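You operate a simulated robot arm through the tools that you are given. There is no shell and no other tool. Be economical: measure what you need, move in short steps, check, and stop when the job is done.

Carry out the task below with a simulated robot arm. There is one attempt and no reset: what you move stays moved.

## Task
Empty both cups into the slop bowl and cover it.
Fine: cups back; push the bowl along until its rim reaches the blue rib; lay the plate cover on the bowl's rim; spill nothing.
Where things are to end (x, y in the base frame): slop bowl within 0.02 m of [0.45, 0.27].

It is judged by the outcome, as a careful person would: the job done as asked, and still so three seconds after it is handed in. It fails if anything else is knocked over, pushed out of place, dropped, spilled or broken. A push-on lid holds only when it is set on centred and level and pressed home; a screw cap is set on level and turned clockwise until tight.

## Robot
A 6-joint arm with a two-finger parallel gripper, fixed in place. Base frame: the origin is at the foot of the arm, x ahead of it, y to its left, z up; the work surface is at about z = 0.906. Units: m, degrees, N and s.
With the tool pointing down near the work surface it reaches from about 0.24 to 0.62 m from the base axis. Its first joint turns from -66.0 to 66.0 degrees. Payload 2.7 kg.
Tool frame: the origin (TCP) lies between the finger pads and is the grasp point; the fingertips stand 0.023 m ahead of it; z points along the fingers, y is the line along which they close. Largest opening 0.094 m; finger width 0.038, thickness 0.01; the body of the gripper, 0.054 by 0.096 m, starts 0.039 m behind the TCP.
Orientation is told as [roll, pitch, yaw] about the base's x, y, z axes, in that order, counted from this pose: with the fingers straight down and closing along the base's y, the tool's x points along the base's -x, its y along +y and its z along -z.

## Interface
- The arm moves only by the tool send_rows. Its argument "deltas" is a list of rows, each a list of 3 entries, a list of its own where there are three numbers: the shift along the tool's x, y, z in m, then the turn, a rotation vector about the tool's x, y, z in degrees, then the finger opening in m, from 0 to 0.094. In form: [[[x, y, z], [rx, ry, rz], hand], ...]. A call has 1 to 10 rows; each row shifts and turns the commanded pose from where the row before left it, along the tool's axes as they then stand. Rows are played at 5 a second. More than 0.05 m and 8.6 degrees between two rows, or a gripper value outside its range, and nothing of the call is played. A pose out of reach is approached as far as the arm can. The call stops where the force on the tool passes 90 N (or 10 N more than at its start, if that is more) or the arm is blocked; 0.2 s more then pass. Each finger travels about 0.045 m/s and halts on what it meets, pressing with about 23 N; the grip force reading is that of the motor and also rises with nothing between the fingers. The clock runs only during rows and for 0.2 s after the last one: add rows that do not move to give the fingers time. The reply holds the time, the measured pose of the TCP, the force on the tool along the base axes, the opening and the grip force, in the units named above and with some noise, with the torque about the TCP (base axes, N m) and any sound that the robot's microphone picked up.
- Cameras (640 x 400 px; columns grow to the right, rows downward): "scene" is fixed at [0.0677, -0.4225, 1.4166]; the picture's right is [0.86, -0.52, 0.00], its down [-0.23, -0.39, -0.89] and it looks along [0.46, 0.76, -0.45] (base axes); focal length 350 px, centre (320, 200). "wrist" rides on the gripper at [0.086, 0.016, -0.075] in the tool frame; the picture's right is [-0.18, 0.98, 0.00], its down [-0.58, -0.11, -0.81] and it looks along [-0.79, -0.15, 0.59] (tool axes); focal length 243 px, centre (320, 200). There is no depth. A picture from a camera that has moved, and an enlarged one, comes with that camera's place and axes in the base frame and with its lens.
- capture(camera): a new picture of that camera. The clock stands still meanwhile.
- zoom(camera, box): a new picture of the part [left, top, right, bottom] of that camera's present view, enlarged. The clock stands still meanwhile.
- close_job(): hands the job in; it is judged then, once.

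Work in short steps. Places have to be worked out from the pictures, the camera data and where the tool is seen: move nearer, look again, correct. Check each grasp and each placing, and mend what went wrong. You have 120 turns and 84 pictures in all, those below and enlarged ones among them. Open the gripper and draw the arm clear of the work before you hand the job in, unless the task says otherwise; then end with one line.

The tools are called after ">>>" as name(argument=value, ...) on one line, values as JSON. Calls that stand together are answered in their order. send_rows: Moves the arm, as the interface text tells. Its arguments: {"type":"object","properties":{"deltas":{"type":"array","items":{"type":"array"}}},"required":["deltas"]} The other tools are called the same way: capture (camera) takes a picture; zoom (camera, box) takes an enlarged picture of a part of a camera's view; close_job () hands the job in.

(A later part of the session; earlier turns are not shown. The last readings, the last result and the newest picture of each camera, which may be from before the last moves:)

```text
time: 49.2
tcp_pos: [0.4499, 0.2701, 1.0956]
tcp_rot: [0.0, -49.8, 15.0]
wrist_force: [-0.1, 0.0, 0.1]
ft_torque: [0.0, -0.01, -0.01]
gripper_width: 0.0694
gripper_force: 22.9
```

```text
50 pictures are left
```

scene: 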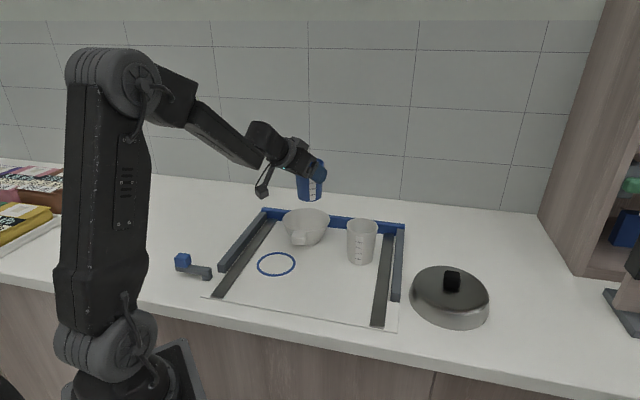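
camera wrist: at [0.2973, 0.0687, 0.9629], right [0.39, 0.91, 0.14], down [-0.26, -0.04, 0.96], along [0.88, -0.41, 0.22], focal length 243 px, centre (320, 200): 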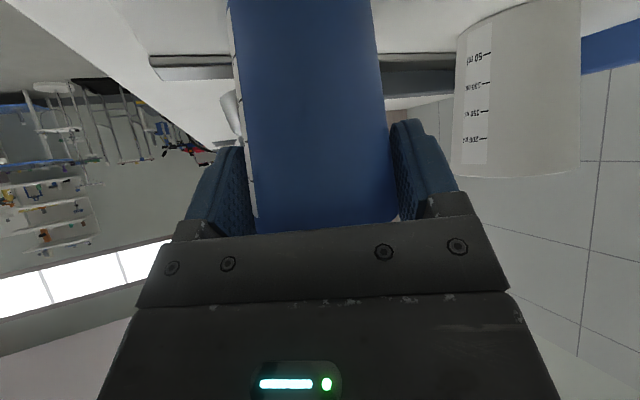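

The cup is over the bowl and upright. I'll lower to about z 1.05, offset so the lip's path stays over the bowl, then start rolling left about the finger axis.

>>> send_rows(deltas=[[[0.006, -0.004, 0.008], [0, 0, 0], 0.05], [[0.0095, -0.005, 0.0125], [0, 0, 0], 0.05], [[0.0085, -0.004, 0.0115], [0, 0, 0], 0.05], [[0.0042, -0.0022, 0.0053], [0, 0, 0], 0.05], [[0, 0, 0], [0, 0, 0], 0.05]])

>>> send_rows(deltas=[[[0, 0, 0], [0, 0, -3], 0.05], [[0, 0, 0], [0, 0, -5], 0.05], [[0, 0, 0], [0, 0, -5], 0.05], [[0, 0, 0], [0, 0, -5], 0.05], [[0, 0, 0], [0, 0, -5], 0.05], [[0, 0, 0], [0, 0, -5], 0.05], [[0, 0, 0], [0, 0, -5], 0.05], [[0, 0, 0], [0, 0, -2], 0.05], [[0, 0, 0], [0, 0, 0], 0.05]])

>>> zoom(camera="scene", box=[230, 130, 410, 270])

>>> capture(camera="wrist")

```text
time: 50.4
tcp_pos: [0.4634, 0.2601, 1.0501]
tcp_rot: [0.0, -49.9, 14.9]
wrist_force: [0.4, 0.2, 0.5]
ft_torque: [0.0, 0.0, -0.04]
gripper_width: 0.0698
gripper_force: 23.5
```

```text
time: 52.4
tcp_pos: [0.4644, 0.2593, 1.0518]
tcp_rot: [-34.3, -38.8, 62.4]
wrist_force: [0.1, 0.3, -0.6]
ft_torque: [0.01, -0.01, 0.02]
gripper_width: 0.07
gripper_force: 23.7
```

```text
2.86 times, centred on (320, 200) of scene
camera zoom: at [0.0677, -0.4225, 1.4166], right [0.86, -0.52, 0.0], down [-0.23, -0.39, -0.89], along [0.46, 0.76, -0.45], focal length 1001 px, centre (320, 200)
```

zoom: 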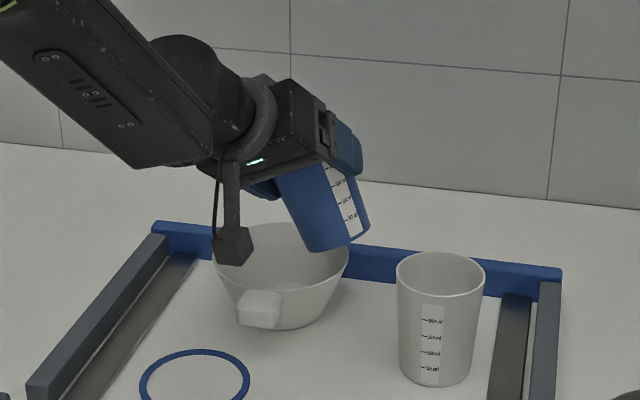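

```text
48 pictures are left
camera wrist: at [0.3679, 0.1955, 1.0377], right [-0.49, 0.81, -0.32], down [-0.32, 0.17, 0.93], along [0.81, 0.56, 0.18], focal length 243 px, centre (320, 200)
```

wrist: 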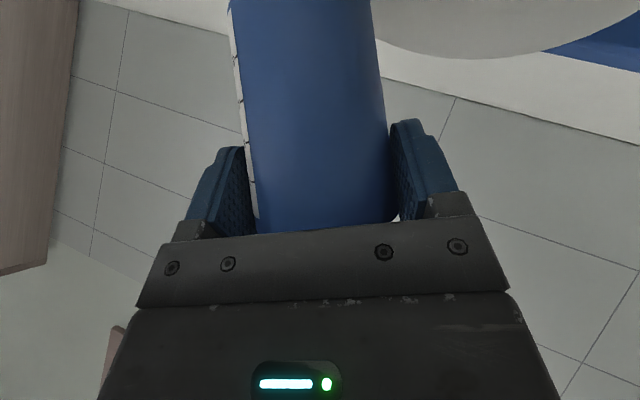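

The roll is clean and there's no drift. I'll continue more slowly to about 75°.

>>> send_rows(deltas=[[[0, 0, 0], [0, 0, -4], 0.05], [[0, 0, 0], [0, 0, -4], 0.05], [[0, 0, 0], [0, 0, -4], 0.05], [[0, 0, 0], [0, 0, -4], 0.05], [[0, 0, 0], [0, 0, -4], 0.05], [[0, 0, 0], [0, 0, -4], 0.05], [[0, 0, 0], [0, 0, -4], 0.05], [[0, 0, 0], [0, 0, -4], 0.05], [[0, 0, 0], [0, 0, -4], 0.05], [[0, 0, 0], [0, 0, -4], 0.05]])

>>> zoom(camera="scene", box=[230, 130, 410, 270])

```text
time: 54.6
tcp_pos: [0.463, 0.2583, 1.0497]
tcp_rot: [-48.9, -11.4, 95.3]
wrist_force: [-0.6, -0.4, -0.6]
ft_torque: [0.05, 0.01, 0.01]
gripper_width: 0.0698
gripper_force: 23.1
```

```text
2.86 times, centred on (320, 200) of scene
camera zoom: at [0.0677, -0.4225, 1.4166], right [0.86, -0.52, 0.0], down [-0.23, -0.39, -0.89], along [0.46, 0.76, -0.45], focal length 1001 px, centre (320, 200)
```

zoom: 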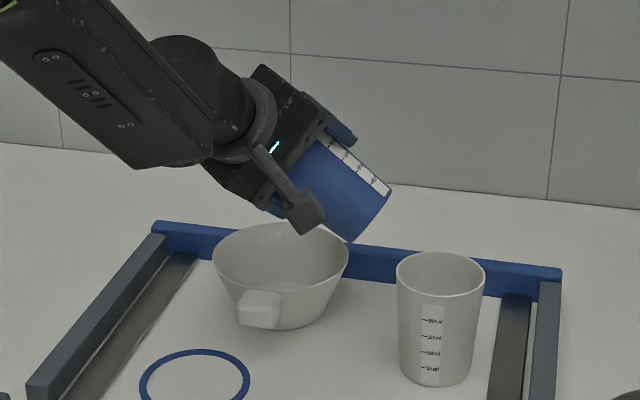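

At about 56° of tilt the computed lip is near (0.445, 0.291), inside the bowl's circle. I'll keep rolling.

>>> send_rows(deltas=[[[0, 0, 0], [0, 0, -4], 0.05], [[0, 0, 0], [0, 0, -4], 0.05], [[0, 0, 0], [0, 0, -4], 0.05], [[0, 0, 0], [0, 0, -4], 0.05], [[0, 0, 0], [0, 0, -4], 0.05], [[0, 0, 0], [0, 0, -4], 0.05], [[0, 0, 0], [0, 0, -4], 0.05], [[0, 0, 0], [0, 0, -4], 0.05], [[0, 0, 0], [0, 0, -4], 0.05], [[0, 0, 0], [0, 0, 0], 0.05]])

>>> zoom(camera="scene", box=[230, 130, 410, 270])

>>> capture(camera="wrist")

```text
time: 56.8
tcp_pos: [0.4636, 0.2594, 1.0503]
tcp_rot: [-47.9, 15.8, 119.0]
wrist_force: [-0.1, -1.0, -0.9]
ft_torque: [-0.02, 0.03, 0.0]
gripper_width: 0.07
gripper_force: 23.5
```

```text
2.86 times, centred on (320, 200) of scene
camera zoom: at [0.0677, -0.4225, 1.4166], right [0.86, -0.52, 0.0], down [-0.23, -0.39, -0.89], along [0.46, 0.76, -0.45], focal length 1001 px, centre (320, 200)
```

zoom: 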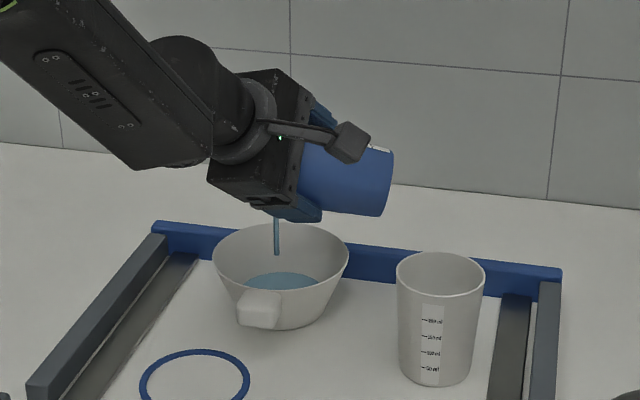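

```text
45 pictures are left
camera wrist: at [0.4402, 0.163, 1.1104], right [-0.57, -0.34, -0.75], down [-0.81, 0.39, 0.44], along [0.14, 0.86, -0.49], focal length 243 px, centre (320, 200)
```

wrist: 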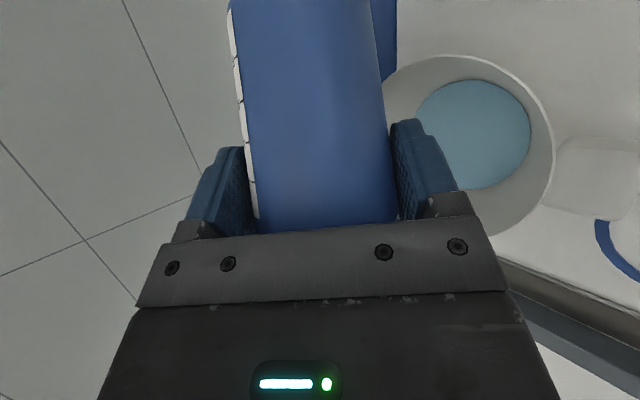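

The stream is falling into the bowl. I'll keep rolling to drain the cup.

>>> send_rows(deltas=[[[0, 0, 0], [0, 0, -4], 0.05], [[0, 0, 0], [0, 0, -4], 0.05], [[0, 0, 0], [0, 0, -4], 0.05], [[0, 0, 0], [0, 0, -4], 0.05], [[0, 0, 0], [0, 0, -5], 0.05], [[0, 0, 0], [0, 0, -5], 0.05], [[0, 0, 0], [0, 0, -5], 0.05], [[0, 0, 0], [0, 0, -5], 0.05], [[0, 0, 0], [0, 0, -5], 0.05], [[0, 0, 0], [0, 0, 0], 0.05]])

>>> send_rows(deltas=[[[0, 0, 0], [0, 0, 0], 0.05], [[0, 0, 0], [0, 0, 0], 0.05], [[0, 0, 0], [0, 0, 0], 0.05], [[0, 0, 0], [0, 0, 0], 0.05], [[0, 0, 0], [0, 0, 0], 0.05]])

>>> zoom(camera="scene", box=[230, 130, 410, 270])

```text
time: 59.0
tcp_pos: [0.4635, 0.2588, 1.0505]
tcp_rot: [-29.1, 42.5, 155.5]
wrist_force: [-0.6, -0.7, -0.6]
ft_torque: [0.01, 0.0, 0.04]
gripper_width: 0.0697
gripper_force: 22.9
```

```text
time: 60.2
tcp_pos: [0.4628, 0.2595, 1.0499]
tcp_rot: [-29.1, 42.4, 155.3]
wrist_force: [0.3, -0.3, -0.7]
ft_torque: [-0.03, -0.03, 0.01]
gripper_width: 0.0697
gripper_force: 22.7
```

```text
2.86 times, centred on (320, 200) of scene
camera zoom: at [0.0677, -0.4225, 1.4166], right [0.86, -0.52, 0.0], down [-0.23, -0.39, -0.89], along [0.46, 0.76, -0.45], focal length 1001 px, centre (320, 200)
```

zoom: 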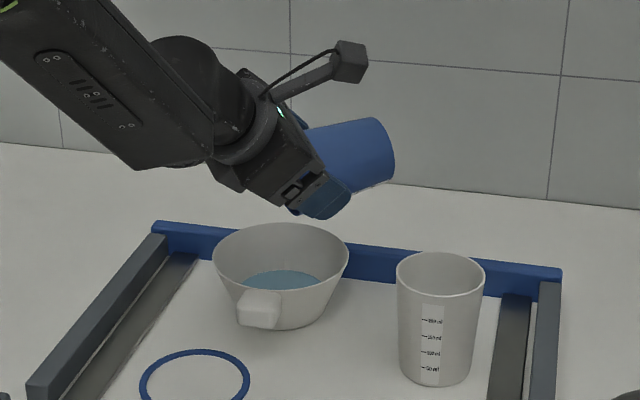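

The stream has stopped at about 96° of tilt. I'll tip further to be sure it's empty, then hold.

>>> send_rows(deltas=[[[0, 0, 0], [0, 0, -5], 0.05], [[0, 0, 0], [0, 0, -5], 0.05], [[0, 0, 0], [0, 0, -5], 0.05], [[0, 0, 0], [0, 4, 0], 0.05], [[0, 0, 0], [0, 4, 0], 0.05], [[0, 0, 0], [0, 0, 0], 0.05], [[0, 0, 0], [0, 0, 0], 0.05], [[0, 0, 0], [0, 0, 0], 0.05], [[0, 0, 0], [0, 0, 0], 0.05], [[0, 0, 0], [0, 0, 0], 0.05]])

>>> zoom(camera="scene", box=[230, 130, 410, 270])

>>> capture(camera="wrist")

```text
time: 62.4
tcp_pos: [0.4639, 0.2582, 1.0515]
tcp_rot: [-17.9, 55.7, 171.5]
wrist_force: [-0.9, 0.6, -0.7]
ft_torque: [0.03, 0.02, -0.03]
gripper_width: 0.0696
gripper_force: 22.5
```

```text
2.86 times, centred on (320, 200) of scene
camera zoom: at [0.0677, -0.4225, 1.4166], right [0.86, -0.52, 0.0], down [-0.23, -0.39, -0.89], along [0.46, 0.76, -0.45], focal length 1001 px, centre (320, 200)
```

zoom: 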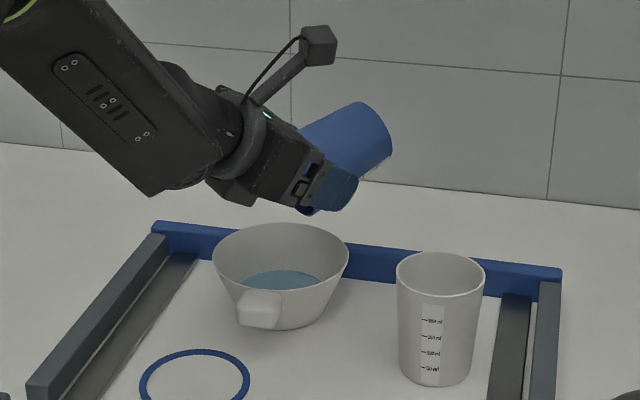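

```text
42 pictures are left
camera wrist: at [0.4521, 0.2213, 1.1593], right [0.01, -0.95, -0.32], down [-1.0, 0.0, -0.03], along [0.03, 0.32, -0.95], focal length 243 px, centre (320, 200)
```

wrist: 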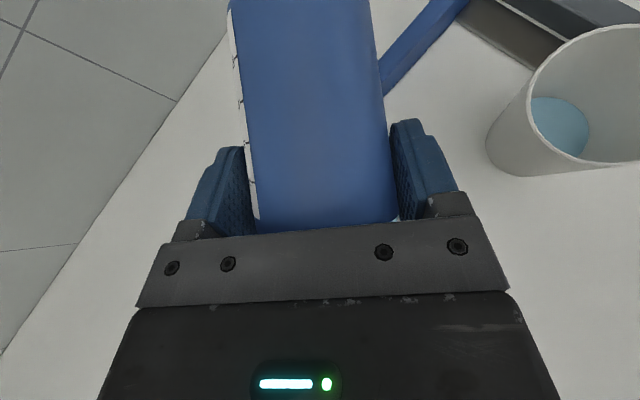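

It's empty. Now I'll reverse the roll back to upright.

>>> send_rows(deltas=[[[0, 0, 0], [0, -4, 0], 0.05], [[0, 0, 0], [0, -4, 0], 0.05], [[0, 0, 0], [0, 0, 8], 0.05], [[0, 0, 0], [0, 0, 8], 0.05], [[0, 0, 0], [0, 0, 8], 0.05], [[0, 0, 0], [0, 0, 8], 0.05], [[0, 0, 0], [0, 0, 8], 0.05], [[0, 0, 0], [0, 0, 8], 0.05], [[0, 0, 0], [0, 0, 8], 0.05], [[0, 0, 0], [0, 0, 8], 0.05]])

>>> send_rows(deltas=[[[0, 0, 0], [0, 0, 8], 0.05], [[0, 0, 0], [0, 0, 8], 0.05], [[0, 0, 0], [0, 0, 8], 0.05], [[0, 0, 0], [0, 0, 8], 0.05], [[0, 0, 0], [0, 0, 8], 0.05], [[0, 0, 0], [0, 0, 8], 0.05], [[0, 0, 0], [0, 0, 8], 0.05], [[0, 0, 0], [0, 0, 8], 0.05], [[0, 0, 0], [0, 0, 8], 0.05], [[0, 0, 0], [0, 0, 8], 0.05]])

>>> send_rows(deltas=[[[0, 0, 0], [0, 0, 8], 0.05], [[0, 0, 0], [0, 0, 8], 0.05], [[0, 0, 0], [0, 0, 7], 0.05], [[0, 0, 0], [0, 0, 0], 0.05]])

```text
time: 64.6
tcp_pos: [0.4629, 0.2597, 1.05]
tcp_rot: [-49.1, 9.6, 113.2]
wrist_force: [-0.1, -0.5, -1.1]
ft_torque: [0.01, 0.01, -0.02]
gripper_width: 0.0696
gripper_force: 23.4
```

```text
time: 66.8
tcp_pos: [0.4625, 0.2596, 1.0502]
tcp_rot: [-24.6, -44.7, 48.0]
wrist_force: [-0.2, 0.0, 0.1]
ft_torque: [0.0, -0.01, 0.02]
gripper_width: 0.0695
gripper_force: 23.3
```

```text
time: 67.8
tcp_pos: [0.4632, 0.2595, 1.0509]
tcp_rot: [0.2, -49.7, 14.7]
wrist_force: [-1.4, -0.5, -0.9]
ft_torque: [-0.03, -0.02, 0.0]
gripper_width: 0.0696
gripper_force: 22.8
```

>>> send_rows(deltas=[[[-0.0192, 0, -0.0161], [0, 0, 0], 0.05], [[-0.0192, 0, -0.0161], [0, 0, 0], 0.05], [[0, 0, 0], [5.9, 0, 4.95], 0.05], [[0, 0, 0], [5.9, 0, 4.95], 0.05], [[0, 0, 0], [5.9, 0, 4.95], 0.05], [[0, 0, 0], [5.9, 0, 4.95], 0.05], [[0, 0, 0], [0, 0, 0], 0.05]])

>>> send_rows(deltas=[[[0, -0.02, 0], [0, 0, 0], 0.05], [[-0.0006, -0.041, 0.0007], [0, 0, 0], 0.05], [[-0.0006, -0.041, 0.0007], [0, 0, 0], 0.05], [[-0.0006, -0.041, 0.0007], [0, 0, 0], 0.05], [[-0.0006, -0.041, 0.0007], [0, 0, 0], 0.05], [[-0.0006, -0.041, 0.0007], [0, 0, 0], 0.05], [[-0.0006, -0.02, 0.0007], [0, 0, 0], 0.05], [[0, 0, 0], [0, 0, 0], 0.05]])

```text
time: 69.4
tcp_pos: [0.4644, 0.2579, 1.1007]
tcp_rot: [-0.1, -49.8, -15.9]
wrist_force: [0.8, 0.0, -0.4]
ft_torque: [0.02, -0.04, -0.02]
gripper_width: 0.0696
gripper_force: 22.7
```

```text
time: 71.2
tcp_pos: [0.4013, 0.0215, 1.1019]
tcp_rot: [0.0, -49.8, -15.8]
wrist_force: [0.6, -0.4, 0.4]
ft_torque: [-0.02, 0.02, -0.04]
gripper_width: 0.0695
gripper_force: 23.3
```

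I'm above the original spot. I'll lower and set the cup down gently.

>>> send_rows(deltas=[[[0.0286, 0, 0.024], [0, 0, 0], 0.05], [[0.0286, 0, 0.024], [0, 0, 0], 0.05], [[0.0286, 0, 0.024], [0, 0, 0], 0.05], [[0, 0, 0], [0, 0, 0], 0.05]])

>>> send_rows(deltas=[[[0.0031, 0, 0.0026], [0, 0, 0], 0.05], [[0.0023, 0, 0.0019], [0, 0, 0], 0.05], [[0, 0, 0], [0, 0, 0], 0.05]])

```text
time: 72.2
tcp_pos: [0.4016, 0.0221, 0.9887]
tcp_rot: [-0.1, -49.7, -15.8]
wrist_force: [-0.5, 0.5, 0.5]
ft_torque: [0.0, 0.03, 0.01]
gripper_width: 0.0695
gripper_force: 22.6
```

```text
time: 73.0
tcp_pos: [0.4029, 0.0224, 0.9812]
tcp_rot: [-0.1, -49.8, -15.8]
wrist_force: [-0.7, -0.3, -0.1]
ft_torque: [-0.02, 0.01, -0.01]
gripper_width: 0.0697
gripper_force: 23.1
```

>>> send_rows(deltas=[[[0.0009, 0, 0.0007], [0, 0, 0], 0.05], [[0, 0, 0], [0, 0, 0], 0.07], [[0, 0, 0], [0, 0, 0], 0.08], [[0, 0, 0], [0, 0, 0], 0.094], [[0, 0, 0], [0, 0, 0], 0.094]])

>>> zoom(camera="scene", box=[280, 190, 440, 320])

>>> capture(camera="wrist")

```text
time: 74.2
tcp_pos: [0.4005, 0.0227, 0.9794]
tcp_rot: [-0.1, -49.8, -15.8]
wrist_force: [0.4, 0.3, 0.1]
ft_torque: [-0.01, 0.03, -0.05]
gripper_width: 0.094
gripper_force: 0.0
```

```text
3.08 times, centred on (360, 255) of scene
camera zoom: at [0.0677, -0.4225, 1.4166], right [0.86, -0.52, 0.0], down [-0.23, -0.39, -0.89], along [0.46, 0.76, -0.45], focal length 1078 px, centre (197, 31)
```

zoom: 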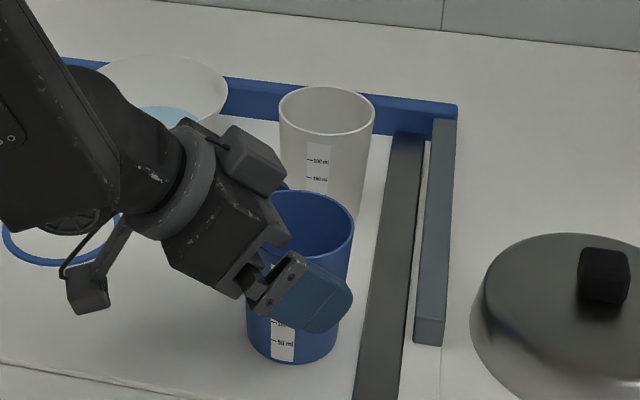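

```text
40 pictures are left
camera wrist: at [0.2972, 0.0682, 0.9627], right [0.38, 0.91, 0.14], down [-0.26, -0.04, 0.96], along [0.89, -0.41, 0.22], focal length 243 px, centre (320, 200)
```

wrist: 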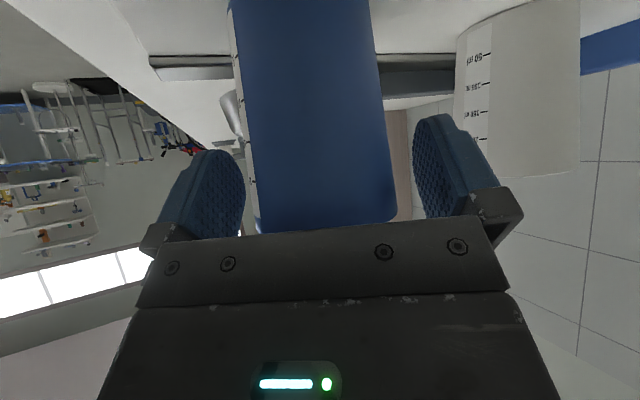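

The blue cup is back at its place within a few millimetres. I'll rise clear, turn the heading to -4° and hover over the white cup.

>>> send_rows(deltas=[[[-0.025, 0, -0.021], [0, 0, 0], 0.094], [[-0.025, 0, -0.021], [0, 0, 0], 0.094], [[-0.025, 0, -0.021], [0, 0, 0], 0.094], [[-0.025, 0, -0.021], [0, 0, 0], 0.094], [[0, 0, 0], [-4.5, 0, -3.8], 0.094], [[0, 0, 0], [-4.5, 0, -3.8], 0.094], [[0, 0, 0], [0, 0, 0], 0.094]])

>>> send_rows(deltas=[[[-0.0044, 0.028, 0.0286], [0, 0, 0], 0.094], [[-0.0044, 0.028, 0.0286], [0, 0, 0], 0.094], [[-0.0044, 0.028, 0.0286], [0, 0, 0], 0.094], [[-0.0044, 0.028, 0.0286], [0, 0, 0], 0.094], [[0, 0, 0], [0, 0, 0], 0.094]])

>>> capture(camera="wrist")

>>> capture(camera="scene")

```text
time: 75.8
tcp_pos: [0.401, 0.0221, 1.1101]
tcp_rot: [-0.1, -49.8, -3.9]
wrist_force: [0.2, -0.2, -0.5]
ft_torque: [0.0, 0.01, 0.02]
gripper_width: 0.0938
gripper_force: 0.1
```

```text
time: 77.0
tcp_pos: [0.5089, 0.1259, 1.0518]
tcp_rot: [-0.1, -49.8, -4.1]
wrist_force: [-0.3, 0.2, 0.4]
ft_torque: [0.03, -0.02, -0.04]
gripper_width: 0.094
gripper_force: 0.1
```

```text
39 pictures are left
camera wrist: at [0.3972, 0.1492, 1.0338], right [0.19, 0.97, 0.14], down [-0.25, -0.09, 0.96], along [0.95, -0.22, 0.22], focal length 243 px, centre (320, 200)
```

wrist: 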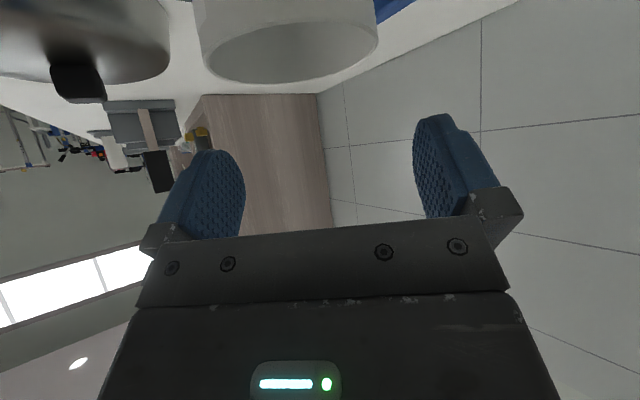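

```text
38 pictures are left
```

scene: 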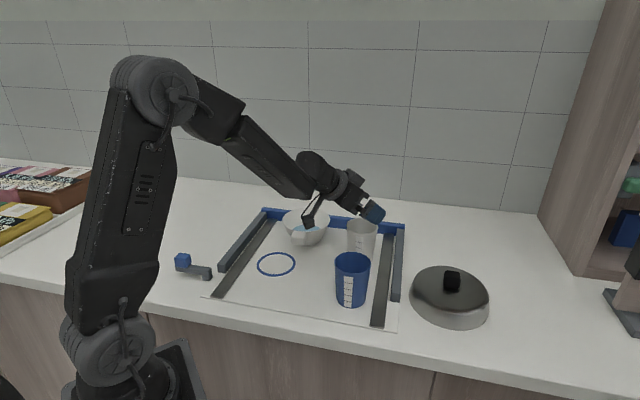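

The white cup is about 5–7 mm right of my finger centre, near (0.513, 0.121). I'll correct and lower part way.

>>> send_rows(deltas=[[[0.0037, -0.0055, -0.0044], [0, 0, 0], 0.094], [[0.0153, 0, 0.0129], [0, 0, 0], 0.094], [[0.0153, 0, 0.0129], [0, 0, 0], 0.094], [[0, 0, 0], [0, 0, 0], 0.094]])

>>> capture(camera="wrist")

>>> zoom(camera="scene", box=[280, 160, 440, 290])

```text
time: 78.0
tcp_pos: [0.5017, 0.1202, 1.0109]
tcp_rot: [0.0, -49.8, -4.1]
wrist_force: [-0.6, 0.4, 0.7]
ft_torque: [-0.03, -0.03, -0.01]
gripper_width: 0.0939
gripper_force: 0.1
```

```text
37 pictures are left
camera wrist: at [0.3908, 0.144, 0.9932], right [0.19, 0.97, 0.14], down [-0.25, -0.09, 0.96], along [0.95, -0.22, 0.22], focal length 243 px, centre (320, 200)
```

wrist: 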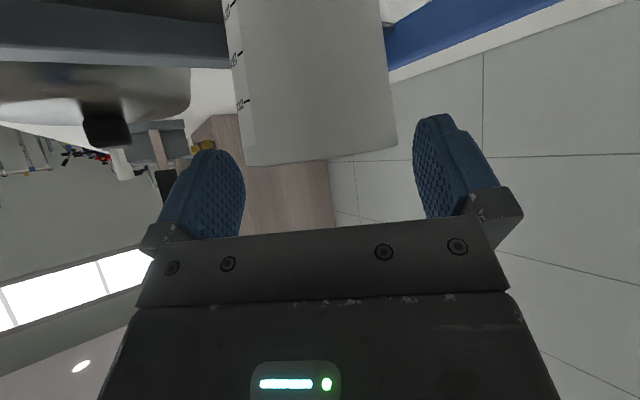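

```text
3.08 times, centred on (360, 225) of scene
camera zoom: at [0.0677, -0.4225, 1.4166], right [0.86, -0.52, 0.0], down [-0.23, -0.39, -0.89], along [0.46, 0.76, -0.45], focal length 1078 px, centre (197, 123)
```

zoom: 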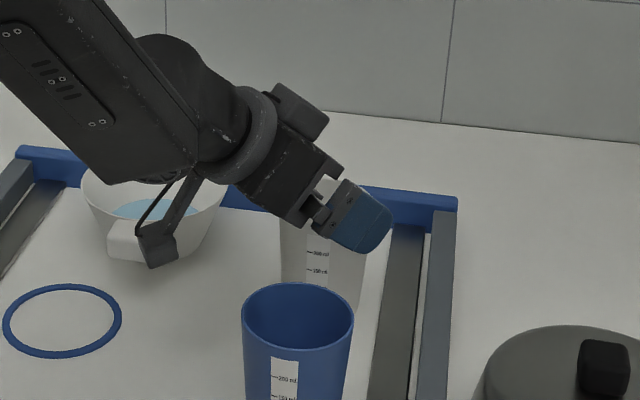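

The cup is now centred laterally and the bracket is clear of the bowl. I'll lower to grip height.

>>> send_rows(deltas=[[[0.0115, 0, 0.0097], [0, 0, 0], 0.094], [[0.0102, 0, 0.0111], [0, 0, 0], 0.094], [[0, 0, 0], [0, 0, 0], 0.094]])

>>> capture(camera="wrist")

>>> zoom(camera="scene", box=[280, 160, 440, 290])

```text
time: 78.8
tcp_pos: [0.5051, 0.1206, 0.9819]
tcp_rot: [-0.1, -49.9, -4.1]
wrist_force: [-0.5, -0.3, 0.0]
ft_torque: [0.01, 0.07, -0.02]
gripper_width: 0.094
gripper_force: 0.1
```

```text
35 pictures are left
camera wrist: at [0.3937, 0.1441, 0.963], right [0.19, 0.97, 0.14], down [-0.25, -0.09, 0.96], along [0.95, -0.22, 0.22], focal length 243 px, centre (320, 200)
```

wrist: 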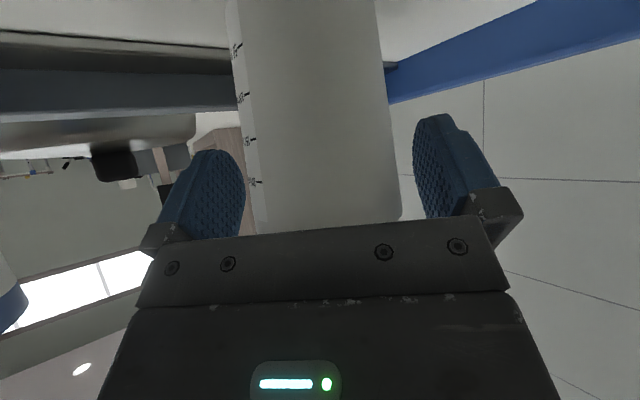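

```text
3.08 times, centred on (360, 225) of scene
camera zoom: at [0.0677, -0.4225, 1.4166], right [0.86, -0.52, 0.0], down [-0.23, -0.39, -0.89], along [0.46, 0.76, -0.45], focal length 1078 px, centre (197, 123)
```

zoom: 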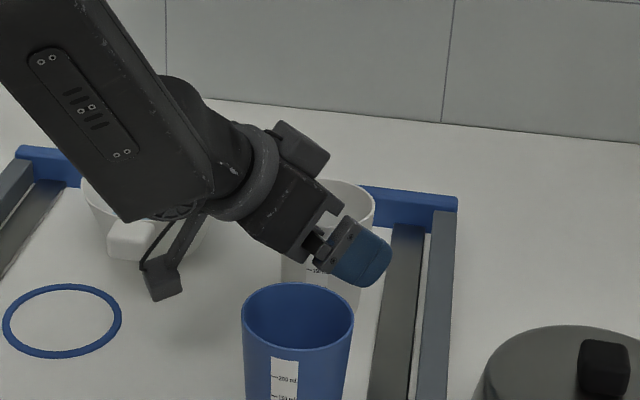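

The alignment matches the first grasp. Closing now.

>>> send_rows(deltas=[[[0, 0, 0], [0, 0, 0], 0.08], [[0, 0, 0], [0, 0, 0], 0.07], [[0, 0, 0], [0, 0, 0], 0.06], [[0, 0, 0], [0, 0, 0], 0.05], [[0, 0, 0], [0, 0, 0], 0.05]])

>>> send_rows(deltas=[[[-0.0077, 0, -0.0064], [0, 0, 0], 0.05], [[-0.0115, 0, -0.0097], [0, 0, 0], 0.05], [[-0.0153, 0, -0.0129], [0, 0, 0], 0.05], [[-0.0153, 0, -0.0129], [0, 0, 0], 0.05], [[-0.0153, 0, -0.0129], [0, 0, 0], 0.05], [[-0.0153, 0, -0.0129], [0, 0, 0], 0.05], [[-0.0077, 0, -0.0064], [0, 0, 0], 0.05], [[0, 0, 0], [0, 0, 0], 0.05]])

>>> zoom(camera="scene", box=[240, 140, 480, 320])

```text
time: 80.0
tcp_pos: [0.5045, 0.1206, 0.9802]
tcp_rot: [0.0, -49.8, -4.1]
wrist_force: [0.0, -0.2, 0.8]
ft_torque: [0.01, 0.0, 0.04]
gripper_width: 0.0701
gripper_force: 23.2
```

```text
time: 81.8
tcp_pos: [0.5045, 0.1201, 1.0966]
tcp_rot: [0.0, -49.7, -4.1]
wrist_force: [0.8, -0.3, -0.2]
ft_torque: [-0.03, 0.02, -0.01]
gripper_width: 0.0703
gripper_force: 22.9
```

```text
2.22 times, centred on (360, 230) of scene
camera zoom: at [0.0677, -0.4225, 1.4166], right [0.86, -0.52, 0.0], down [-0.23, -0.39, -0.89], along [0.46, 0.76, -0.45], focal length 778 px, centre (231, 133)
```

zoom: 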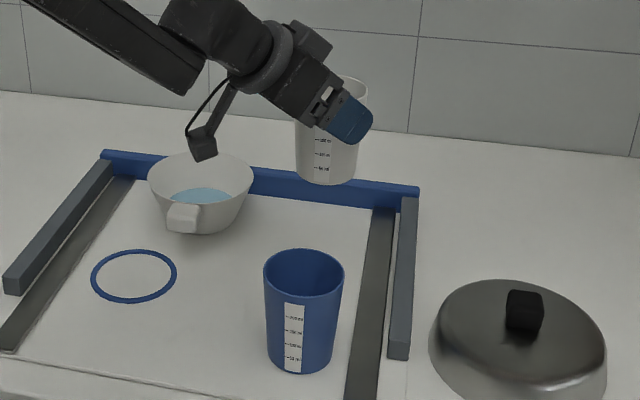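

The white cup is gripped and lifted. I'll carry it to the same pour pose.

>>> send_rows(deltas=[[[0.0026, 0.0109, -0.0031], [0, 0, 0], 0.05], [[0.0045, 0.019, -0.0054], [0, 0, 0], 0.05], [[0.0058, 0.0244, -0.0069], [0, 0, 0], 0.05], [[0.0065, 0.0271, -0.0077], [0, 0, 0], 0.05], [[0.0058, 0.0244, -0.0069], [0, 0, 0], 0.05], [[0.0045, 0.019, -0.0054], [0, 0, 0], 0.05], [[0.0026, 0.0109, -0.0031], [0, 0, 0], 0.05], [[0, 0, 0], [0, 0, 0], 0.05]])

>>> send_rows(deltas=[[[0, 0, 0], [-2.5, 0, -2.1], 0.05], [[0, 0, 0], [-4.8, 0, -4.05], 0.05], [[0, 0, 0], [-4.8, 0, -4.05], 0.05], [[0, 0, 0], [-2.5, 0, -2.1], 0.05], [[0.007, 0, 0.006], [0, 0, 0], 0.05], [[0.011, 0, 0.009], [0, 0, 0], 0.05], [[0.011, 0, 0.009], [0, 0, 0], 0.05], [[0.0067, 0, 0.006], [0, 0, 0], 0.05], [[0, 0, 0], [0, 0, 0], 0.05]])

```text
time: 83.6
tcp_pos: [0.4611, 0.2609, 1.0947]
tcp_rot: [-0.1, -49.8, -4.1]
wrist_force: [-0.4, -0.6, -0.8]
ft_torque: [0.0, -0.01, 0.03]
gripper_width: 0.0705
gripper_force: 22.7
```

```text
time: 85.6
tcp_pos: [0.463, 0.2619, 1.049]
tcp_rot: [0.0, -49.8, 15.0]
wrist_force: [-0.2, 0.3, -1.0]
ft_torque: [-0.04, -0.02, -0.02]
gripper_width: 0.0705
gripper_force: 23.2
```

The pose matches the previous pour. I'll roll to 75° first.

>>> send_rows(deltas=[[[0, -0.002, 0], [0, 0, -3], 0.05], [[0, 0, 0], [0, 0, -5], 0.05], [[0, 0, 0], [0, 0, -5], 0.05], [[0, 0, 0], [0, 0, -5], 0.05], [[0, 0, 0], [0, 0, -5], 0.05], [[0, 0, 0], [0, 0, -5], 0.05], [[0, 0, 0], [0, 0, -5], 0.05], [[0, 0, 0], [0, 0, -4], 0.05], [[0, 0, 0], [0, 0, -4], 0.05], [[0, 0, 0], [0, 0, -4], 0.05]])

>>> send_rows(deltas=[[[0, 0, 0], [0, 0, -4], 0.05], [[0, 0, 0], [0, 0, -4], 0.05], [[0, 0, 0], [0, 0, -4], 0.05], [[0, 0, 0], [0, 0, -4], 0.05], [[0, 0, 0], [0, 0, -4], 0.05], [[0, 0, 0], [0, 0, -4], 0.05], [[0, 0, 0], [0, 0, -4], 0.05], [[0, 0, 0], [0, 0, -4], 0.05], [[0, 0, 0], [0, 0, -4], 0.05], [[0, 0, 0], [0, 0, 0], 0.05]])

>>> zoom(camera="scene", box=[230, 130, 410, 270])

```text
time: 87.8
tcp_pos: [0.4644, 0.2588, 1.0492]
tcp_rot: [-40.1, -32.6, 72.2]
wrist_force: [-0.1, -0.1, -0.4]
ft_torque: [-0.01, 0.02, -0.01]
gripper_width: 0.0704
gripper_force: 23.0
```

```text
time: 90.0
tcp_pos: [0.4646, 0.2585, 1.0496]
tcp_rot: [-49.6, -6.9, 99.1]
wrist_force: [-0.7, -0.7, 0.1]
ft_torque: [-0.02, 0.01, 0.0]
gripper_width: 0.0702
gripper_force: 22.8
```

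```text
2.86 times, centred on (320, 200) of scene
camera zoom: at [0.0677, -0.4225, 1.4166], right [0.86, -0.52, 0.0], down [-0.23, -0.39, -0.89], along [0.46, 0.76, -0.45], focal length 1001 px, centre (320, 200)
```

zoom: 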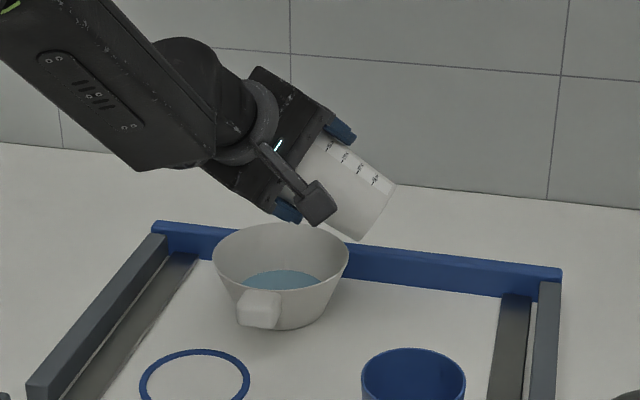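

>>> send_rows(deltas=[[[0, 0, 0], [0, 0, -4], 0.05], [[0, 0, 0], [0, 0, -4], 0.05], [[0, 0, 0], [0, 0, -4], 0.05], [[0, 0, 0], [0, 0, -4], 0.05], [[0, 0, 0], [0, 0, -4], 0.05], [[0, 0, 0], [0, 0, -4], 0.05], [[0, 0, 0], [0, 0, -4], 0.05], [[0, 0, 0], [0, 0, -4], 0.05], [[0, 0, 0], [0, 0, 0], 0.05], [[0, 0, 0], [0, 0, 0], 0.05]])

>>> zoom(camera="scene", box=[230, 130, 410, 270])

>>> send_rows(deltas=[[[0, 0, 0], [0, 0, -4], 0.05], [[0, 0, 0], [0, 0, -4], 0.05], [[0, 0, 0], [0, 0, -4], 0.05], [[0, 0, 0], [0, 0, -5], 0.05], [[0, 0, 0], [0, 0, -5], 0.05], [[0, 0, 0], [0, 0, -5], 0.05], [[0, 0, 0], [0, 0, -5], 0.05], [[0, 0, 0], [0, 0, -5], 0.05], [[0, 0, 0], [0, 0, -5], 0.05], [[0, 0, 0], [0, 0, 0], 0.05]])

>>> send_rows(deltas=[[[0, 0, 0], [0, 0, -5], 0.05], [[0, 0, 0], [0, 0, -4], 0.05], [[0, 0, 0], [0, 4, 0], 0.05], [[0, 0, 0], [0, 4, 0], 0.05], [[0, 0, 0], [0, 0, 0], 0.05], [[0, 0, 0], [0, 0, 0], 0.05], [[0, 0, 0], [0, 0, 0], 0.05], [[0, 0, 0], [0, 0, 0], 0.05], [[0, 0, 0], [0, 0, 0], 0.05], [[0, 0, 0], [0, 0, 0], 0.05]])

>>> zoom(camera="scene", box=[230, 130, 410, 270])

```text
time: 92.2
tcp_pos: [0.4644, 0.2583, 1.0496]
tcp_rot: [-47.5, 17.4, 120.2]
wrist_force: [-0.3, 0.1, -1.2]
ft_torque: [-0.01, 0.0, 0.0]
gripper_width: 0.0699
gripper_force: 23.2
```

```text
2.86 times, centred on (320, 200) of scene
camera zoom: at [0.0677, -0.4225, 1.4166], right [0.86, -0.52, 0.0], down [-0.23, -0.39, -0.89], along [0.46, 0.76, -0.45], focal length 1001 px, centre (320, 200)
```

zoom: 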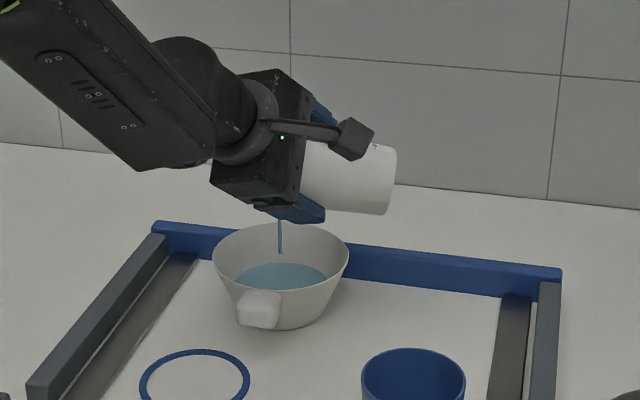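

```text
time: 94.4
tcp_pos: [0.4637, 0.2583, 1.0495]
tcp_rot: [-26.6, 43.8, 159.2]
wrist_force: [0.0, 0.1, -0.9]
ft_torque: [0.03, 0.02, -0.03]
gripper_width: 0.0698
gripper_force: 23.0
```

```text
time: 96.6
tcp_pos: [0.4634, 0.2576, 1.0481]
tcp_rot: [-21.4, 54.8, 166.7]
wrist_force: [0.0, 0.0, -0.1]
ft_torque: [0.03, 0.03, 0.01]
gripper_width: 0.0702
gripper_force: 22.8
```

```text
2.86 times, centred on (320, 200) of scene
camera zoom: at [0.0677, -0.4225, 1.4166], right [0.86, -0.52, 0.0], down [-0.23, -0.39, -0.89], along [0.46, 0.76, -0.45], focal length 1001 px, centre (320, 200)
```

zoom: 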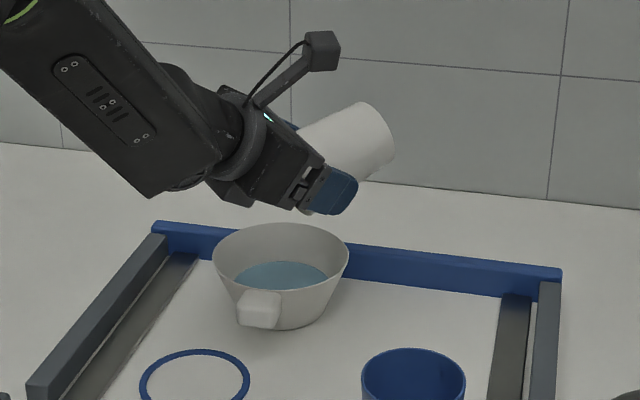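

The white cup is drained and the surroundings are dry. I'll roll back upright, 164° in all.

>>> send_rows(deltas=[[[0, 0, 0], [0, -4, 0], 0.05], [[0, 0, 0], [0, -4, 0], 0.05], [[0, 0, 0], [0, 0, 8], 0.05], [[0, 0, 0], [0, 0, 8], 0.05], [[0, 0, 0], [0, 0, 8], 0.05], [[0, 0, 0], [0, 0, 8], 0.05], [[0, 0, 0], [0, 0, 8], 0.05], [[0, 0, 0], [0, 0, 8], 0.05], [[0, 0, 0], [0, 0, 8], 0.05], [[0, 0, 0], [0, 0, 8], 0.05]])

>>> send_rows(deltas=[[[0, 0, 0], [0, 0, 8], 0.05], [[0, 0, 0], [0, 0, 8], 0.05], [[0, 0, 0], [0, 0, 8], 0.05], [[0, 0, 0], [0, 0, 8], 0.05], [[0, 0, 0], [0, 0, 8], 0.05], [[0, 0, 0], [0, 0, 8], 0.05], [[0, 0, 0], [0, 0, 8], 0.05], [[0, 0, 0], [0, 0, 8], 0.05], [[0, 0, 0], [0, 0, 8], 0.05], [[0, 0, 0], [0, 0, 8], 0.05]])

>>> send_rows(deltas=[[[0, 0, 0], [0, 0, 8], 0.05], [[0, 0, 0], [0, 0, 8], 0.05], [[0, 0, 0], [0, 0, 4], 0.05], [[-0.0192, 0, -0.0161], [0, 0, 0], 0.05], [[-0.0192, 0, -0.0161], [0, 0, 0], 0.05], [[0, 0, 0], [4.9, 0, 4.1], 0.05], [[0, 0, 0], [4.9, 0, 4.1], 0.05], [[0, 0, 0], [4.9, 0, 4.1], 0.05], [[0, 0, 0], [0, 0, 0], 0.05]])

```text
time: 98.8
tcp_pos: [0.4632, 0.2568, 1.0486]
tcp_rot: [-49.4, 7.6, 111.4]
wrist_force: [0.0, 0.4, 0.1]
ft_torque: [-0.01, -0.02, 0.04]
gripper_width: 0.0701
gripper_force: 23.0
```

```text
time: 101.0
tcp_pos: [0.4639, 0.2575, 1.0491]
tcp_rot: [-21.9, -45.9, 44.2]
wrist_force: [0.5, -0.5, -0.6]
ft_torque: [0.02, 0.01, -0.01]
gripper_width: 0.0704
gripper_force: 23.3
```

```text
time: 103.0
tcp_pos: [0.464, 0.2566, 1.0991]
tcp_rot: [-0.2, -49.7, -4.0]
wrist_force: [0.2, -0.5, -1.1]
ft_torque: [0.0, 0.0, -0.03]
gripper_width: 0.0702
gripper_force: 23.2
```

>>> send_rows(deltas=[[[-0.008, -0.0332, 0.0096], [0, 0, 0], 0.05], [[-0.008, -0.0332, 0.0096], [0, 0, 0], 0.05], [[-0.008, -0.0332, 0.0096], [0, 0, 0], 0.05], [[-0.008, -0.0332, 0.0096], [0, 0, 0], 0.05], [[0.0281, 0, 0.0236], [0, 0, 0], 0.05], [[0.0281, 0, 0.0236], [0, 0, 0], 0.05], [[0.0281, 0, 0.0236], [0, 0, 0], 0.05], [[0, 0, 0], [0, 0, 0], 0.05]])

```text
time: 104.8
tcp_pos: [0.5044, 0.1224, 0.987]
tcp_rot: [-0.2, -49.7, -4.2]
wrist_force: [0.1, -0.7, -0.5]
ft_torque: [-0.01, 0.01, 0.01]
gripper_width: 0.0699
gripper_force: 23.0
```

>>> send_rows(deltas=[[[0.0027, -0.001, 0.0023], [0, 0, 0], 0.05], [[0.0021, 0, 0.0017], [0, 0, 0], 0.05], [[0, 0, 0], [0, 0, 0], 0.05]])

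>>> send_rows(deltas=[[[0.0003, 0, 0.0003], [0, 0, 0], 0.05], [[0, 0, 0], [0, 0, 0], 0.07], [[0, 0, 0], [0, 0, 0], 0.08], [[0, 0, 0], [0, 0, 0], 0.094], [[0, 0, 0], [0, 0, 0], 0.094]])

>>> capture(camera="wrist")

```text
time: 105.6
tcp_pos: [0.5042, 0.1212, 0.9821]
tcp_rot: [-0.3, -49.7, -4.1]
wrist_force: [0.0, -0.7, 0.1]
ft_torque: [0.02, 0.05, 0.02]
gripper_width: 0.0701
gripper_force: 23.4
```

```text
time: 106.8
tcp_pos: [0.5048, 0.122, 0.9821]
tcp_rot: [-0.1, -49.8, -4.1]
wrist_force: [0.5, 0.1, -0.6]
ft_torque: [-0.02, 0.01, 0.03]
gripper_width: 0.094
gripper_force: 0.0
```

```text
29 pictures are left
camera wrist: at [0.3927, 0.1448, 0.9636], right [0.19, 0.97, 0.14], down [-0.25, -0.09, 0.96], along [0.95, -0.22, 0.22], focal length 243 px, centre (320, 200)
```

wrist: 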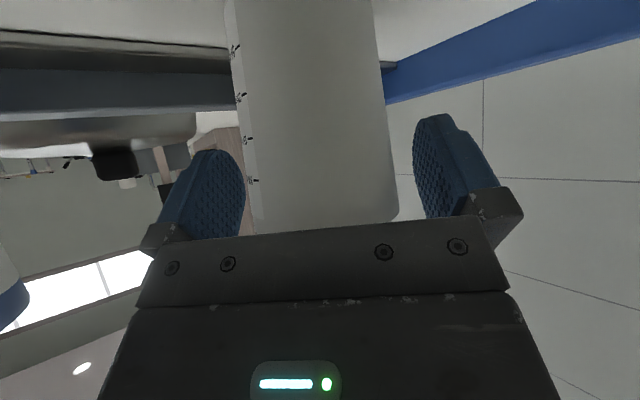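

The white cup is standing back in place. I'll rise, bring the tool back to vertical and move towards the lid for a look.

>>> send_rows(deltas=[[[-0.03, 0, -0.025], [0, 0, 0], 0.094], [[-0.03, 0, -0.025], [0, 0, 0], 0.094], [[-0.03, 0, -0.025], [0, 0, 0], 0.094], [[-0.015, 0, -0.0125], [0, 0, 0], 0.094], [[0, 0, 0], [0, 8.3, 0], 0.094], [[0, 0, 0], [0, 8.3, 0], 0.094], [[0, 0, 0], [0, 8.3, 0], 0.094], [[0, 0, 0], [0, 8.3, 0], 0.094], [[0, 0, 0], [0, 8.3, 0], 0.094], [[0, 0, 0], [0, 8.3, 0], 0.094]])

>>> send_rows(deltas=[[[0.004, -0.045, 0.0], [0, 0, 0], 0.094], [[0.004, -0.045, 0.0], [0, 0, 0], 0.094], [[0.004, -0.045, 0.0], [0, 0, 0], 0.094], [[0.004, -0.045, 0.0], [0, 0, 0], 0.094], [[0.0, -0.02, 0.0], [0, 0, 0], 0.094], [[0, 0, 0], [0, 0, 0], 0.094]])

>>> capture(camera="wrist")

>>> capture(camera="scene")

```text
time: 109.0
tcp_pos: [0.505, 0.1212, 1.119]
tcp_rot: [0.0, 0.0, -4.1]
wrist_force: [-0.3, 0.3, -1.2]
ft_torque: [0.01, 0.0, 0.01]
gripper_width: 0.094
gripper_force: 0.0
```

```text
time: 110.4
tcp_pos: [0.4732, -0.0786, 1.12]
tcp_rot: [-0.1, 0.0, -4.3]
wrist_force: [-0.6, 0.0, -1.2]
ft_torque: [0.01, 0.0, 0.03]
gripper_width: 0.0941
gripper_force: 0.0
```

```text
28 pictures are left
camera wrist: at [0.3891, -0.0563, 1.1943], right [0.26, 0.97, 0.0], down [0.57, -0.15, 0.81], along [0.78, -0.21, -0.59], focal length 243 px, centre (320, 200)
```

wrist: 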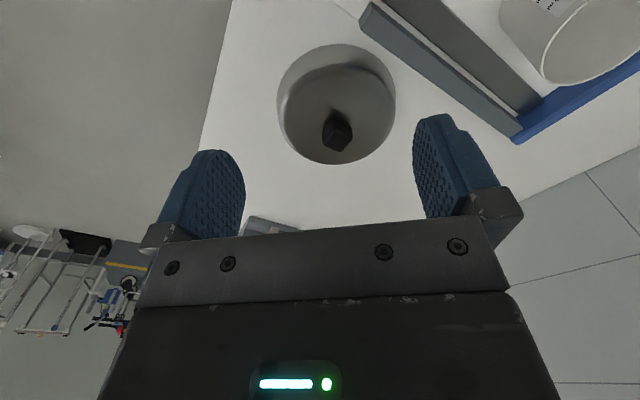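

```text
27 pictures are left
```

scene: 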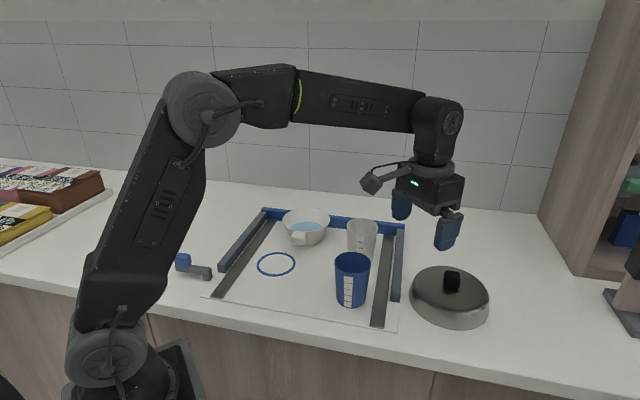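

>>> zoom(camera="wrist", box=[260, 30, 420, 180])

>>> zoom(camera="scene", box=[390, 250, 510, 340])

```text
2.67 times, centred on (340, 105) of wrist
camera zoom: at [0.3891, -0.0563, 1.1943], right [0.26, 0.97, 0.0], down [0.57, -0.15, 0.81], along [0.78, -0.21, -0.59], focal length 647 px, centre (267, 453)
```

zoom: 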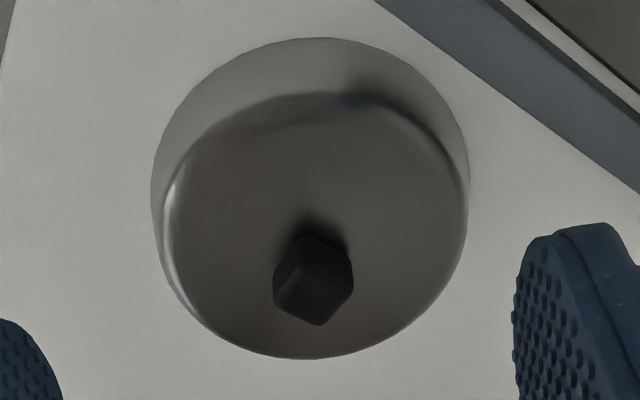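

```text
4.44 times, centred on (450, 295) of scene
camera zoom: at [0.0676, -0.4226, 1.4166], right [0.86, -0.52, 0.0], down [-0.23, -0.39, -0.89], along [0.46, 0.76, -0.45], focal length 1557 px, centre (-258, -222)
```

zoom: 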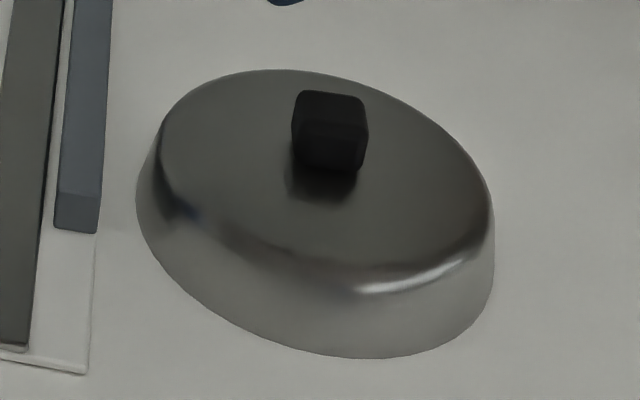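

Triangulating both views puts the knob's centre near (0.585, -0.087, 0.953), the lid's centre likewise, and the knob's faces at about 35°/125°. I'll move above it, turn the fingers square to the knob and check.

>>> send_rows(deltas=[[[-0.0374, 0, 0.02], [0, 0, -7.84], 0.094], [[0, 0, 0.02], [0, 0, -7.84], 0.094], [[0, 0, 0.02], [0, 0, -7.84], 0.07], [[0, 0, 0.02], [0, 0, -7.84], 0.07], [[0, 0, 0], [0, 0, -7.84], 0.07], [[0, 0, 0], [0, 0, 0], 0.07]])

```text
time: 111.8
tcp_pos: [0.511, -0.0803, 1.0386]
tcp_rot: [-0.1, 0.0, 35.2]
wrist_force: [-0.5, -0.5, -0.2]
ft_torque: [0.01, 0.01, 0.02]
gripper_width: 0.0701
gripper_force: 0.1
```

>>> send_rows(deltas=[[[-0.0283, -0.024, 0], [0, 0, 0], 0.07], [[-0.0283, -0.0241, 0], [0, 0, 0], 0.07], [[0, 0, 0], [0, 0, 0], 0.07]])

>>> capture(camera="wrist")

>>> zoom(camera="scene", box=[380, 210, 520, 340])

```text
time: 112.6
tcp_pos: [0.5858, -0.0869, 1.0401]
tcp_rot: [-0.1, 0.1, 35.0]
wrist_force: [-0.3, -0.7, -0.2]
ft_torque: [-0.01, 0.01, -0.02]
gripper_width: 0.0703
gripper_force: 0.1
```

```text
24 pictures are left
camera wrist: at [0.5055, -0.1247, 1.114], right [-0.41, 0.91, 0.0], down [0.54, 0.25, 0.81], along [0.73, 0.33, -0.59], focal length 243 px, centre (320, 200)
```

wrist: 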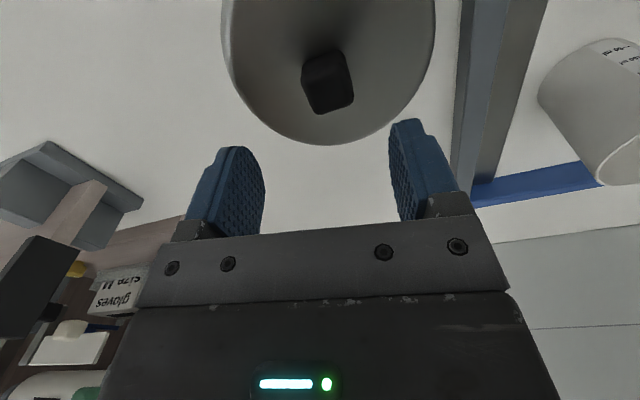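

```text
3.08 times, centred on (450, 275) of scene
camera zoom: at [0.0677, -0.4225, 1.4166], right [0.86, -0.52, 0.0], down [-0.23, -0.39, -0.89], along [0.46, 0.76, -0.45], focal length 1078 px, centre (-80, -31)
```

zoom: 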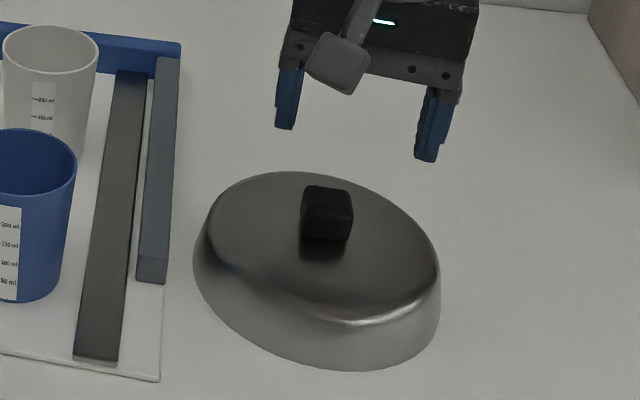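

The knob is square to the fingers within a few degrees and nearly centred. I'll descend to TCP z about 0.966, so the tips stay above the lid's top.

>>> send_rows(deltas=[[[0.002, 0.002, 0.03], [0, 0, 0], 0.07], [[0, 0, 0.03], [0, 0, 0], 0.07], [[0, 0, 0.012], [0, 0, 0], 0.07], [[0, 0, 0], [0, 0, 0], 0.07]])

>>> zoom(camera="scene", box=[390, 220, 510, 340])

```text
time: 113.6
tcp_pos: [0.583, -0.0874, 0.9679]
tcp_rot: [0.0, 0.2, 35.0]
wrist_force: [0.0, 0.8, 0.4]
ft_torque: [0.0, 0.02, 0.0]
gripper_width: 0.0701
gripper_force: 0.0
```

```text
3.33 times, centred on (450, 280) of scene
camera zoom: at [0.0677, -0.4225, 1.4166], right [0.86, -0.52, 0.0], down [-0.23, -0.39, -0.89], along [0.46, 0.76, -0.45], focal length 1168 px, centre (-113, -67)
```

zoom: 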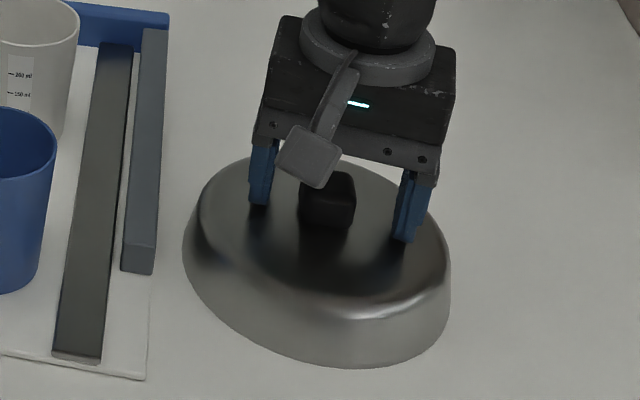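

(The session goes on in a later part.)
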